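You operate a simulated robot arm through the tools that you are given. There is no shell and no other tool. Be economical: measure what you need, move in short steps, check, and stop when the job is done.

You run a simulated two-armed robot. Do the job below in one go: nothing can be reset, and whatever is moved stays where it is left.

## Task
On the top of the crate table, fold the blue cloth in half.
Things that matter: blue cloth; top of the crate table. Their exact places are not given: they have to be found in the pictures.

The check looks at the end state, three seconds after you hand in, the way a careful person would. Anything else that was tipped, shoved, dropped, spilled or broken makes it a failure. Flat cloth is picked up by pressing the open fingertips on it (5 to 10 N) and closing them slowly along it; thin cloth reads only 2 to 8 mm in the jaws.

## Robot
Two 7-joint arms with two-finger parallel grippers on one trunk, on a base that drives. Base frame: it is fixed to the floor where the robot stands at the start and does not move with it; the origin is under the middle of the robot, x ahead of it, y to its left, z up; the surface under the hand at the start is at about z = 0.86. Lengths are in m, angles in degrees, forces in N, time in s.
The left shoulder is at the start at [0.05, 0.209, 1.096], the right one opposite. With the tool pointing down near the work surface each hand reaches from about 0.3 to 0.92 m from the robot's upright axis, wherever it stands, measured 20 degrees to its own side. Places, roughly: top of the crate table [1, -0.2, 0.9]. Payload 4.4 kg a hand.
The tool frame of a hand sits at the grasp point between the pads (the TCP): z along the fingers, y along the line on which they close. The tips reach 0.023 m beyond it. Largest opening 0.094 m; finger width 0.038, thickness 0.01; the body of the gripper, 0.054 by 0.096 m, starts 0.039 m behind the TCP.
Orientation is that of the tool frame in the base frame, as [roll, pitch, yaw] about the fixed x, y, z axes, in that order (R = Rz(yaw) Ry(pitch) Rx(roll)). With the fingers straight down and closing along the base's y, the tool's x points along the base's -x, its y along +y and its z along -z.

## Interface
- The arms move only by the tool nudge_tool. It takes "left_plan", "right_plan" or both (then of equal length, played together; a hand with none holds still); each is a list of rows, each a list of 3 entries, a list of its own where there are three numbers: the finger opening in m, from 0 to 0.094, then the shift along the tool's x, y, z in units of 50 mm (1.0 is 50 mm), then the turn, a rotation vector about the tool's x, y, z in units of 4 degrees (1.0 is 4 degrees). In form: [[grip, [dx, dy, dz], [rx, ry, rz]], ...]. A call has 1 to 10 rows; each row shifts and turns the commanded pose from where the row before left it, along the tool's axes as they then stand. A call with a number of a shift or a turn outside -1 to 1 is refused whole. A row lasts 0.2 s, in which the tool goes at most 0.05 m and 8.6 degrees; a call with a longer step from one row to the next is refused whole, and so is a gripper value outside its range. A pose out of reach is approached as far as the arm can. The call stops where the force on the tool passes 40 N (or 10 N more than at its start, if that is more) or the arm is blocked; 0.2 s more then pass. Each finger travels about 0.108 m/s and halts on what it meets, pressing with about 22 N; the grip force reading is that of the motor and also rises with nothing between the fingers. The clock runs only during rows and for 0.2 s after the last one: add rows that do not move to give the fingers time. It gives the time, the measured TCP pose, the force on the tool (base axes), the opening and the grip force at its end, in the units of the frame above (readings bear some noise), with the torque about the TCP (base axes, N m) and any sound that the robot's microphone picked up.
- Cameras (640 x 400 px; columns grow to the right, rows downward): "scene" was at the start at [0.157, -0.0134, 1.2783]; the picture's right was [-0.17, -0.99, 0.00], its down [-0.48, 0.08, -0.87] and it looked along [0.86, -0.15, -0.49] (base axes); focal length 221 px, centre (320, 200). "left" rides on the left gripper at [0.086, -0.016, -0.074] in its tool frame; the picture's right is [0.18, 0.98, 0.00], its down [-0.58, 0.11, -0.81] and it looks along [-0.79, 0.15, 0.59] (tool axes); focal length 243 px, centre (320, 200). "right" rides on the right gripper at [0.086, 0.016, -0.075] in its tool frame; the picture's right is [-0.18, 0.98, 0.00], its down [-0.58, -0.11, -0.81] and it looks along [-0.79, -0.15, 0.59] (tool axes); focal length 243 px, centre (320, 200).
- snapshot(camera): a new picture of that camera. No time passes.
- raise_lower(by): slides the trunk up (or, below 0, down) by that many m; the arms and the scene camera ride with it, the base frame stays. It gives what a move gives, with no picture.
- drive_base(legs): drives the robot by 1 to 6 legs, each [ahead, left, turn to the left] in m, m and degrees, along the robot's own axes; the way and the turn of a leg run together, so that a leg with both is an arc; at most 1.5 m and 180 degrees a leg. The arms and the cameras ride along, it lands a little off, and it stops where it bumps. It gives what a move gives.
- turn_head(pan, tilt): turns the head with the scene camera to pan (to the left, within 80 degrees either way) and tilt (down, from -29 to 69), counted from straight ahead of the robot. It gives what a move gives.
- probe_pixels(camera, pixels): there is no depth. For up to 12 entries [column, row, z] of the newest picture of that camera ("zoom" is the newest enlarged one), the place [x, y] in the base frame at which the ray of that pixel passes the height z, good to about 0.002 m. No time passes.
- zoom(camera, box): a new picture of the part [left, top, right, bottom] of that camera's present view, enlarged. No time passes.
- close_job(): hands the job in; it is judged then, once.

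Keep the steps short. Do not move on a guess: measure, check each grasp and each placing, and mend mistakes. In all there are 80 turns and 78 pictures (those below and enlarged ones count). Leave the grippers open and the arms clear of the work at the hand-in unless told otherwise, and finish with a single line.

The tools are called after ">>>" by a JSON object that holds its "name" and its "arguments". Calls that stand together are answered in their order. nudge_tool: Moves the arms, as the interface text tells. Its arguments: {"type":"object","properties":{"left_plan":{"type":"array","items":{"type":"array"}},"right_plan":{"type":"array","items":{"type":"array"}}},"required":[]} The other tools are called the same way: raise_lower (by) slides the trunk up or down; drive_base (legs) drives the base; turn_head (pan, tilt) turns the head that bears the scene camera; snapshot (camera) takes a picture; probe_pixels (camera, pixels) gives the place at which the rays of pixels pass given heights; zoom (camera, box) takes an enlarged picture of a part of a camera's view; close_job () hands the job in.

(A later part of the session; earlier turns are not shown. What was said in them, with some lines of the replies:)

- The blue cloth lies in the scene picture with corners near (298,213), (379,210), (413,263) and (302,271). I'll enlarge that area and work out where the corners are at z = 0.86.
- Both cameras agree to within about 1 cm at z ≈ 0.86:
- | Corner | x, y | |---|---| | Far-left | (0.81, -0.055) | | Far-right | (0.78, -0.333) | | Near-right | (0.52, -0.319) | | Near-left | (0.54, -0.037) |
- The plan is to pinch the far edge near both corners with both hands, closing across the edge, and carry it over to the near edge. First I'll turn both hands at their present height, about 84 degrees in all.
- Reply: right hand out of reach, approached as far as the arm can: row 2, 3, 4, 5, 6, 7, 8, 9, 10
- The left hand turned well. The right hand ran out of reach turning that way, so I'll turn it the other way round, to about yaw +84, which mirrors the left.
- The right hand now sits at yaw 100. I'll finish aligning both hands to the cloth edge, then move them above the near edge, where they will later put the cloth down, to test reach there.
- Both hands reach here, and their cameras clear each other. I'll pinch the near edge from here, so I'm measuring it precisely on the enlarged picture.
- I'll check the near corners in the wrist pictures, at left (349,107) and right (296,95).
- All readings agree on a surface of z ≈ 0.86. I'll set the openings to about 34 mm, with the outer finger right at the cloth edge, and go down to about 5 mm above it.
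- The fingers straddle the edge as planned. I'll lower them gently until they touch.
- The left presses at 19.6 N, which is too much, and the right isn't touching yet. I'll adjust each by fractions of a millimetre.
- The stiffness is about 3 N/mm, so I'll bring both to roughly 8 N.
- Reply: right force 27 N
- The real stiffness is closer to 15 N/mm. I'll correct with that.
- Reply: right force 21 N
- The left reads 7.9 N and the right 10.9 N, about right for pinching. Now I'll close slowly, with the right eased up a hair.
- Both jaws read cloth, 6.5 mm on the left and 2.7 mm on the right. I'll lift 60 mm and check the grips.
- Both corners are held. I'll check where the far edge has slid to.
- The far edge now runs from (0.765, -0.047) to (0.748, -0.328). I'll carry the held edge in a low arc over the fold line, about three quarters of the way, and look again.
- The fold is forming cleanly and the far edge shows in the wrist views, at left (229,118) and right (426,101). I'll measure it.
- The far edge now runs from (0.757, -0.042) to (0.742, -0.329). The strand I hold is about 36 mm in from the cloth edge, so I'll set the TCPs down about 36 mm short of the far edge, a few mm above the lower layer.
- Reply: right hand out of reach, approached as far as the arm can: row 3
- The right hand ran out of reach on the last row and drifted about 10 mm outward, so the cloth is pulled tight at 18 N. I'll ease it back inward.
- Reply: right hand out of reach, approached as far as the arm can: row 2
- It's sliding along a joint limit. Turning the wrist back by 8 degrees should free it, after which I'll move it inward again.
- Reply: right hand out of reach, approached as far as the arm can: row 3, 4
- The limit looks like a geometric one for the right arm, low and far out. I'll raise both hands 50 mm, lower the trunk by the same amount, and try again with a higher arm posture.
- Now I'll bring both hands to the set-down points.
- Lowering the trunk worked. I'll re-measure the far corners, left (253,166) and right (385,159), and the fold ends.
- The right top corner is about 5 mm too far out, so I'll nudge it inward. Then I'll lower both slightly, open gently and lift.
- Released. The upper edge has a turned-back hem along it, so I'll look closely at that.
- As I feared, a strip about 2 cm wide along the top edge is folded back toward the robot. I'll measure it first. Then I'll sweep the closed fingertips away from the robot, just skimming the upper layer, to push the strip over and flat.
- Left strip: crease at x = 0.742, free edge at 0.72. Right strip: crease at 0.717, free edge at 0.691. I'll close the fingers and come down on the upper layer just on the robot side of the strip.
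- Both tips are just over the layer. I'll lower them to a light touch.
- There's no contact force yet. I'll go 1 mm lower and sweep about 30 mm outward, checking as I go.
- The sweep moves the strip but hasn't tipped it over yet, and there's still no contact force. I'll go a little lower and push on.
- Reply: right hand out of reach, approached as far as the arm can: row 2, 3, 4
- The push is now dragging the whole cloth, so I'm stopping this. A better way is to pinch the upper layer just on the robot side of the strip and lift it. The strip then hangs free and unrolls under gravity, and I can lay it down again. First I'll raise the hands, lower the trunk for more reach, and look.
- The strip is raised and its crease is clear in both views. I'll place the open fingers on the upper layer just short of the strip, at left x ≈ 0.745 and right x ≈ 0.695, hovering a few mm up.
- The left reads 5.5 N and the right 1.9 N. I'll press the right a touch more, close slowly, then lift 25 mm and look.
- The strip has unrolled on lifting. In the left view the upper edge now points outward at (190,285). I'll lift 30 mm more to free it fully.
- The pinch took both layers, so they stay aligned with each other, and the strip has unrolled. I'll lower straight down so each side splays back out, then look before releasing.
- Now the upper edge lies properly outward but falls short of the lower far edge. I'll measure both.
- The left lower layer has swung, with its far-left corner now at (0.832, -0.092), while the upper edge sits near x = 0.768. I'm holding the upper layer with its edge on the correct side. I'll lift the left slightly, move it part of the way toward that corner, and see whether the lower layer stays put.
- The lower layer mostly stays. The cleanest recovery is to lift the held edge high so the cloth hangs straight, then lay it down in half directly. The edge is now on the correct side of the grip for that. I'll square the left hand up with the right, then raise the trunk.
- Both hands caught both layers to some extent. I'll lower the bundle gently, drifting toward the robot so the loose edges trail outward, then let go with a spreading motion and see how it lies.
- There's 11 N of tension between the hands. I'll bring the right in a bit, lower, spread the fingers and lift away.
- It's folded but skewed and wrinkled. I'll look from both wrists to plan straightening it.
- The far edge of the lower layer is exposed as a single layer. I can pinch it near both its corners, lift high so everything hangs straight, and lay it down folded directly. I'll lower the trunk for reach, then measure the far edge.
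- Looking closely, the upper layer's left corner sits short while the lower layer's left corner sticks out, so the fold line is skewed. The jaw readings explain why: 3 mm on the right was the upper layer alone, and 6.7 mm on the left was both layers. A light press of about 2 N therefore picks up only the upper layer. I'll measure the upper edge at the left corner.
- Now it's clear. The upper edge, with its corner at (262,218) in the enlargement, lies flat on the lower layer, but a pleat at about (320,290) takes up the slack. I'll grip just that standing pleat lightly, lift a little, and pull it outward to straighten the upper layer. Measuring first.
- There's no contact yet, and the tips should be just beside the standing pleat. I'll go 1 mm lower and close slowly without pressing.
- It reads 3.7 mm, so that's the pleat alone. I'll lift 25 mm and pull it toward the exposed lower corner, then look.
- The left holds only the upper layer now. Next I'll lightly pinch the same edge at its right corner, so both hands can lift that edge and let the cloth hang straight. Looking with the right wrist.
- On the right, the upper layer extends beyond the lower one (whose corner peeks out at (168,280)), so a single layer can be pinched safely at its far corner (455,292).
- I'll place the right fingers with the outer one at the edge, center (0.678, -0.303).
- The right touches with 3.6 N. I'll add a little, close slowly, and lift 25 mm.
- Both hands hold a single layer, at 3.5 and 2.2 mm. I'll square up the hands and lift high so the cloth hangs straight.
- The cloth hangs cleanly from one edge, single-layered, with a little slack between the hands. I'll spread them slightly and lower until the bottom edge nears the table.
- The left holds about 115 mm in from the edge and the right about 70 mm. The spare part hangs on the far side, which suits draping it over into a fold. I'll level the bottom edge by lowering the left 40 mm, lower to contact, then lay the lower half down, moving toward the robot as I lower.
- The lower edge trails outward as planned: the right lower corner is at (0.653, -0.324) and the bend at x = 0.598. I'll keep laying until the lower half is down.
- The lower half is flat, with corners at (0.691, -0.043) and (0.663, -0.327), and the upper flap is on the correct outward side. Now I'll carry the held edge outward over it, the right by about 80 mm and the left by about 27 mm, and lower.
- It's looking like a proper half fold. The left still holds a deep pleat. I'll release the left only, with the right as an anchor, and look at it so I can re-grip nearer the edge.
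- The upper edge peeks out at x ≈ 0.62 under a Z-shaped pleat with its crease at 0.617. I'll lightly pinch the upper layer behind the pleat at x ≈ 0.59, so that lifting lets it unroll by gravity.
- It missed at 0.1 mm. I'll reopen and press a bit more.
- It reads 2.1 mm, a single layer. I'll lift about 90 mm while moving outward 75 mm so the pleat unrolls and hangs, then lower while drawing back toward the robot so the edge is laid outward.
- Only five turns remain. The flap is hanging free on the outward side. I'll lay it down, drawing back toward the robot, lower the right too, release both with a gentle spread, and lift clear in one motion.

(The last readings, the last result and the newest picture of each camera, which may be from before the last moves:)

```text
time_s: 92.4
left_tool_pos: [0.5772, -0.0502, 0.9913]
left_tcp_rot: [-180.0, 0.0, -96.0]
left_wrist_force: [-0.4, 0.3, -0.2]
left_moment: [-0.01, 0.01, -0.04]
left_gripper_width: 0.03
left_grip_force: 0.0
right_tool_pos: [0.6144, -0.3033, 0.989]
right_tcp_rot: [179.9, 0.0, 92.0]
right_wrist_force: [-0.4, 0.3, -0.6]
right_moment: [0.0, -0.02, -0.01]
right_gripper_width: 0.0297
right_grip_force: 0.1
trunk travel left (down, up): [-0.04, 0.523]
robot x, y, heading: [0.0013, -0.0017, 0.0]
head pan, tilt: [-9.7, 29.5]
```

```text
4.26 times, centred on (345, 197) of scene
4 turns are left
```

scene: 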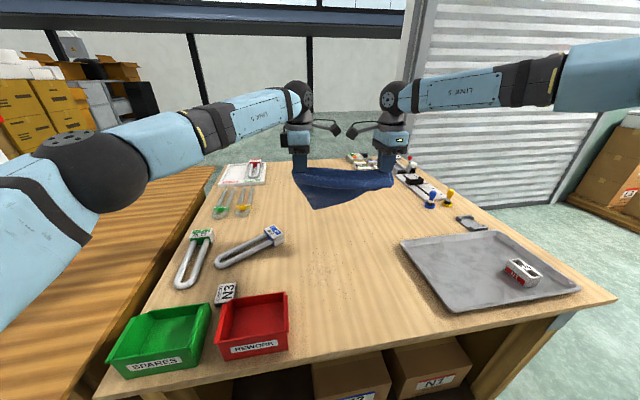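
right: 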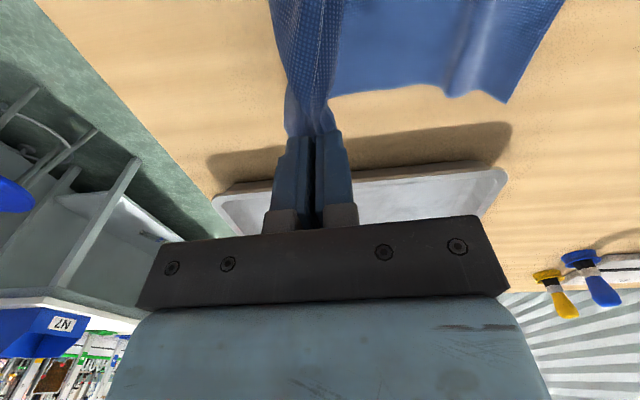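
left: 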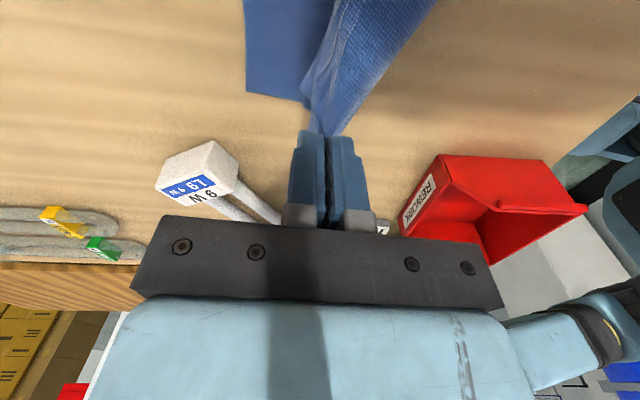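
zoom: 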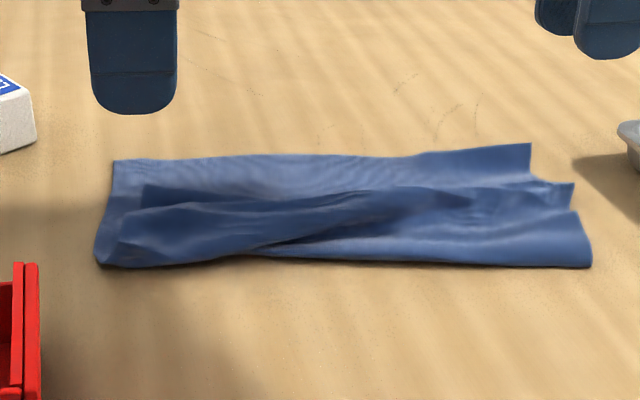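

Folded, but the upper edge looks a little short with some wrinkles. I'll measure both layers' corners on this picture.

>>> {"name": "probe_pixels", "arguments": {"camera": "zoom", "pixels": [[113, 160, 0.861], [145, 186, 0.865], [120, 212, 0.868], [97, 260, 0.864], [250, 200, 0.866], [530, 145, 0.861], [533, 178, 0.866], [575, 184, 0.868], [578, 212, 0.87], [592, 265, 0.864], [420, 152, 0.861], [430, 188, 0.87]]}}

```text
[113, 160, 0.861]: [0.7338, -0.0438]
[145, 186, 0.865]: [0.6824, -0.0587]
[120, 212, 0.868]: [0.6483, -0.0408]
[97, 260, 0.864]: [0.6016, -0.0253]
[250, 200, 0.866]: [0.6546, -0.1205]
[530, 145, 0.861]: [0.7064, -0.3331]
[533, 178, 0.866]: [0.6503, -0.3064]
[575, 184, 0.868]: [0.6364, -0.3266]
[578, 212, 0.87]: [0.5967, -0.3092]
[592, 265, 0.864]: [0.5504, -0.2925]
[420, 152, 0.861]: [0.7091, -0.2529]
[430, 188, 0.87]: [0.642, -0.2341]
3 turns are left
```

The upper edge is about 50 mm short of the lower edge on both sides, its slack being taken up in pleats. I'll lightly re-pinch the upper edge, left at (0.668, -0.068) and right at (0.632, -0.300), and check the jaw widths.

>>> {"name": "nudge_tool", "arguments": {"left_plan": [[0.024, [0.043, -0.4625, 0.45], [0, 0, 0]], [0.024, [0.043, -0.4625, 0.45], [0, 0, 0]], [0.024, [0.043, -0.4625, 0.45], [0, 0, 0]], [0.024, [0.043, -0.4625, 0.45], [0, 0, 0]], [0.024, [0, 0, 0.2], [0, 0, 0]], [0.024, [0, 0, 0.08], [0, 0, 0]], [0.024, [0, 0, 0.02], [0, 0, 0]], [0.024, [0, 0, 0], [0, 0, 0]]], "right_plan": [[0.024, [0.013, 0.0875, 0.45], [0, 0, 0]], [0.024, [0.013, 0.0875, 0.45], [0, 0, 0]], [0.024, [0.013, 0.0875, 0.45], [0, 0, 0]], [0.024, [0.013, 0.0875, 0.45], [0, 0, 0]], [0.024, [0, 0, 0.16], [0, 0, 0]], [0.024, [0, 0, 0.07], [0, 0, 0]], [0.024, [0, 0, 0.02], [0, 0, 0]], [0.024, [0, 0, 0], [0, 0, 0]]]}}

>>> {"name": "nudge_tool", "arguments": {"left_plan": [[0.022, [0, 0, 0.004], [0, 0, 0]], [0.018, [0, 0, 0.004], [0, 0, 0]], [0.014, [0, 0, 0], [0, 0, 0]], [0.01, [0, 0, 0], [0, 0, 0]], [0.006, [0, 0, 0], [0, 0, 0]], [0.002, [0, 0, 0], [0, 0, 0]], [0, [0, 0, 0], [0, 0, 0]], [0, [0, 0, 0], [0, 0, 0]]], "right_plan": [[0.022, [0, 0, 0.004], [0, 0, 0]], [0.018, [0, 0, 0.004], [0, 0, 0]], [0.014, [0, 0, 0], [0, 0, 0]], [0.01, [0, 0, 0], [0, 0, 0]], [0.006, [0, 0, 0], [0, 0, 0]], [0.002, [0, 0, 0], [0, 0, 0]], [0, [0, 0, 0], [0, 0, 0]], [0, [0, 0, 0], [0, 0, 0]]]}}

```text
time_s: 94.2
left_tool_pos: [0.6725, -0.0684, 0.8865]
left_tcp_rot: [180.0, 0.0, -96.1]
left_wrist_force: [0.5, 0.3, -0.6]
left_moment: [0.0, -0.01, 0.0]
left_gripper_width: 0.0239
left_grip_force: 0.1
right_tool_pos: [0.6337, -0.3, 0.8884]
right_tcp_rot: [180.0, -0.1, 92.0]
right_wrist_force: [0.4, -1.4, 0.3]
right_moment: [0.03, -0.01, 0.01]
right_gripper_width: 0.024
right_grip_force: 0.1
trunk travel left (down, up): [-0.04, 0.523]
robot x, y, heading: [-0.0034, -0.0007, 0.0]
head pan, tilt: [-9.7, 29.5]
```

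```text
time_s: 96.0
left_tool_pos: [0.672, -0.0694, 0.8861]
left_tcp_rot: [179.9, 0.1, -96.0]
left_wrist_force: [0.1, 0.9, 0.7]
left_moment: [0.03, -0.01, -0.01]
left_gripper_width: 0.0
left_grip_force: 21.7
right_tool_pos: [0.6326, -0.3018, 0.8877]
right_tcp_rot: [179.9, -0.1, 92.1]
right_wrist_force: [-0.1, 0.8, 2.7]
right_moment: [0.04, 0.02, -0.04]
right_gripper_width: 0.0026
right_grip_force: 22.3
trunk travel left (down, up): [-0.04, 0.523]
robot x, y, heading: [0.0003, -0.0025, 0.0]
head pan, tilt: [-9.7, 29.5]
2 turns are left
```

The right has a single layer at 2.6 mm, but the left missed. I'll re-press the left a little firmer and close. Then both hands lift 15 mm, pull the edge outward about 45–50 mm, set it down, release and lift clear.

>>> {"name": "nudge_tool", "arguments": {"left_plan": [[0.0, [0, 0, -0.1], [0, 0, 0]], [0.024, [0, 0, 0], [0, 0, 0]], [0.024, [0, 0, 0.1], [0, 0, 0]], [0.024, [0, 0, 0.026], [0, 0, 0]], [0.02, [0, 0, 0], [0, 0, 0]], [0.015, [0, 0, 0], [0, 0, 0]], [0.01, [0, 0, 0], [0, 0, 0]], [0.005, [0, 0, 0], [0, 0, 0]], [0, [0, 0, 0], [0, 0, 0]], [0, [0, 0, 0], [0, 0, 0]]]}}

>>> {"name": "nudge_tool", "arguments": {"left_plan": [[0, [0, 0, -0.3], [0, 0, 0]], [0, [0, -0.3, 0], [0, 0, 0]], [0, [0, -0.3, 0], [0, 0, 0]], [0, [0, -0.3, 0], [0, 0, 0]], [0, [0, 0, 0.2], [0, 0, 0]], [0, [0, 0, 0.06], [0, 0, 0]], [0.012, [0, 0, 0], [0, 0, 0]], [0.024, [0, 0, 0], [0, 0, 0]], [0.024, [0, 0, -0.25], [0, 0, 0]], [0.03, [0, 0, -0.9], [0, 0, 0]]], "right_plan": [[0, [0, 0, -0.3], [0, 0, 0]], [0, [-0.02, 0.33, 0], [0, 0, 0]], [0, [-0.02, 0.33, 0], [0, 0, 0]], [0, [-0.02, 0.33, 0], [0, 0, 0]], [0, [0, 0, 0.2], [0, 0, 0]], [0, [0, 0, 0.06], [0, 0, 0]], [0.012, [0, 0, 0], [0, 0, 0]], [0.024, [0, 0, 0], [0, 0, 0]], [0.024, [0, 0, -0.25], [0, 0, 0]], [0.03, [0, 0, -0.9], [0, 0, 0]]]}}

>>> {"name": "nudge_tool", "arguments": {"left_plan": [[0.06, [0, 0, -0.9], [0, 0, 0]], [0.09, [0, 0, -0.9], [0, 0, 0]], [0.09, [0, 0, -0.9], [0, 0, 0]]], "right_plan": [[0.06, [0, 0, -0.9], [0, 0, 0]], [0.09, [0, 0, -0.9], [0, 0, 0]], [0.09, [0, 0, -0.9], [0, 0, 0]]]}}

>>> {"name": "zoom", "arguments": {"camera": "scene", "box": [270, 150, 420, 244]}}

```text
time_s: 98.2
left_tool_pos: [0.671, -0.0694, 0.8857]
left_tcp_rot: [-180.0, 0.0, -96.1]
left_wrist_force: [-0.3, 0.6, 2.6]
left_moment: [-0.04, 0.01, 0.01]
left_gripper_width: 0.0
left_grip_force: 22.3
right_tool_pos: [0.6319, -0.3011, 0.8884]
right_tcp_rot: [-179.9, 0.0, 92.0]
right_wrist_force: [-0.2, 0.0, 1.9]
right_moment: [-0.03, 0.03, -0.02]
right_gripper_width: 0.0026
right_grip_force: 21.6
trunk travel left (down, up): [-0.04, 0.523]
robot x, y, heading: [-0.0025, 0.0018, 0.2]
head pan, tilt: [-9.7, 29.5]
```

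```text
time_s: 100.4
left_tool_pos: [0.7146, -0.0726, 0.9479]
left_tcp_rot: [-179.9, -0.1, -96.0]
left_wrist_force: [0.3, 0.5, 0.3]
left_moment: [0.01, -0.04, -0.02]
left_gripper_width: 0.0299
left_grip_force: 0.1
right_tool_pos: [0.684, -0.3018, 0.9492]
right_tcp_rot: [180.0, 0.0, 92.1]
right_wrist_force: [0.0, -0.2, 0.4]
right_moment: [0.01, 0.0, 0.02]
right_gripper_width: 0.0301
right_grip_force: 0.1
trunk travel left (down, up): [-0.04, 0.523]
robot x, y, heading: [0.0009, 0.0013, -0.0]
head pan, tilt: [-9.7, 29.5]
```

```text
time_s: 101.2
left_tool_pos: [0.7145, -0.0753, 1.0821]
left_tcp_rot: [-179.9, 0.0, -96.1]
left_wrist_force: [-0.4, -0.5, -0.1]
left_moment: [-0.01, -0.04, 0.0]
left_gripper_width: 0.0902
left_grip_force: 0.1
right_tool_pos: [0.6817, -0.3064, 1.0821]
right_tcp_rot: [-180.0, 0.0, 91.9]
right_wrist_force: [-0.2, 0.3, 0.4]
right_moment: [-0.01, -0.01, -0.02]
right_gripper_width: 0.09
right_grip_force: 0.2
trunk travel left (down, up): [-0.04, 0.523]
robot x, y, heading: [0.0011, 0.0018, -0.1]
head pan, tilt: [-9.7, 29.5]
```

```text
4.26 times, centred on (345, 197) of scene
1 turns are left
```

zoom: 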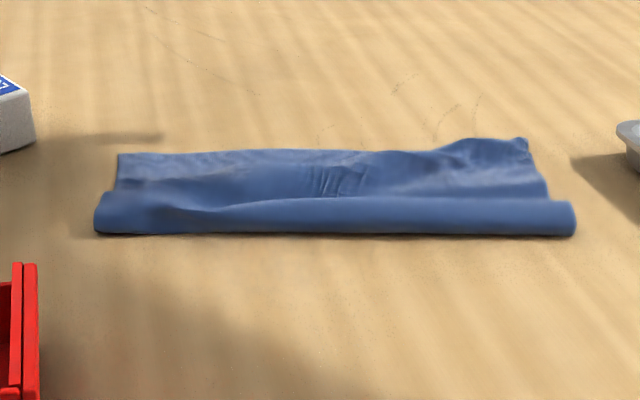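

The last picture shows a folded cloth with its top edge out near the lower far edge, though some wrinkles remain. The arms are clear and the grippers open. This is my last turn, so I'm handing in.

>>> {"name": "close_job", "arguments": {}}

```text
The job is handed in.
```

The blue cloth is folded roughly in half on the crate table, but it is wrinkled, the last left re-grip missed so the edges may not line up there, and I ran out of turns to straighten or measure it.
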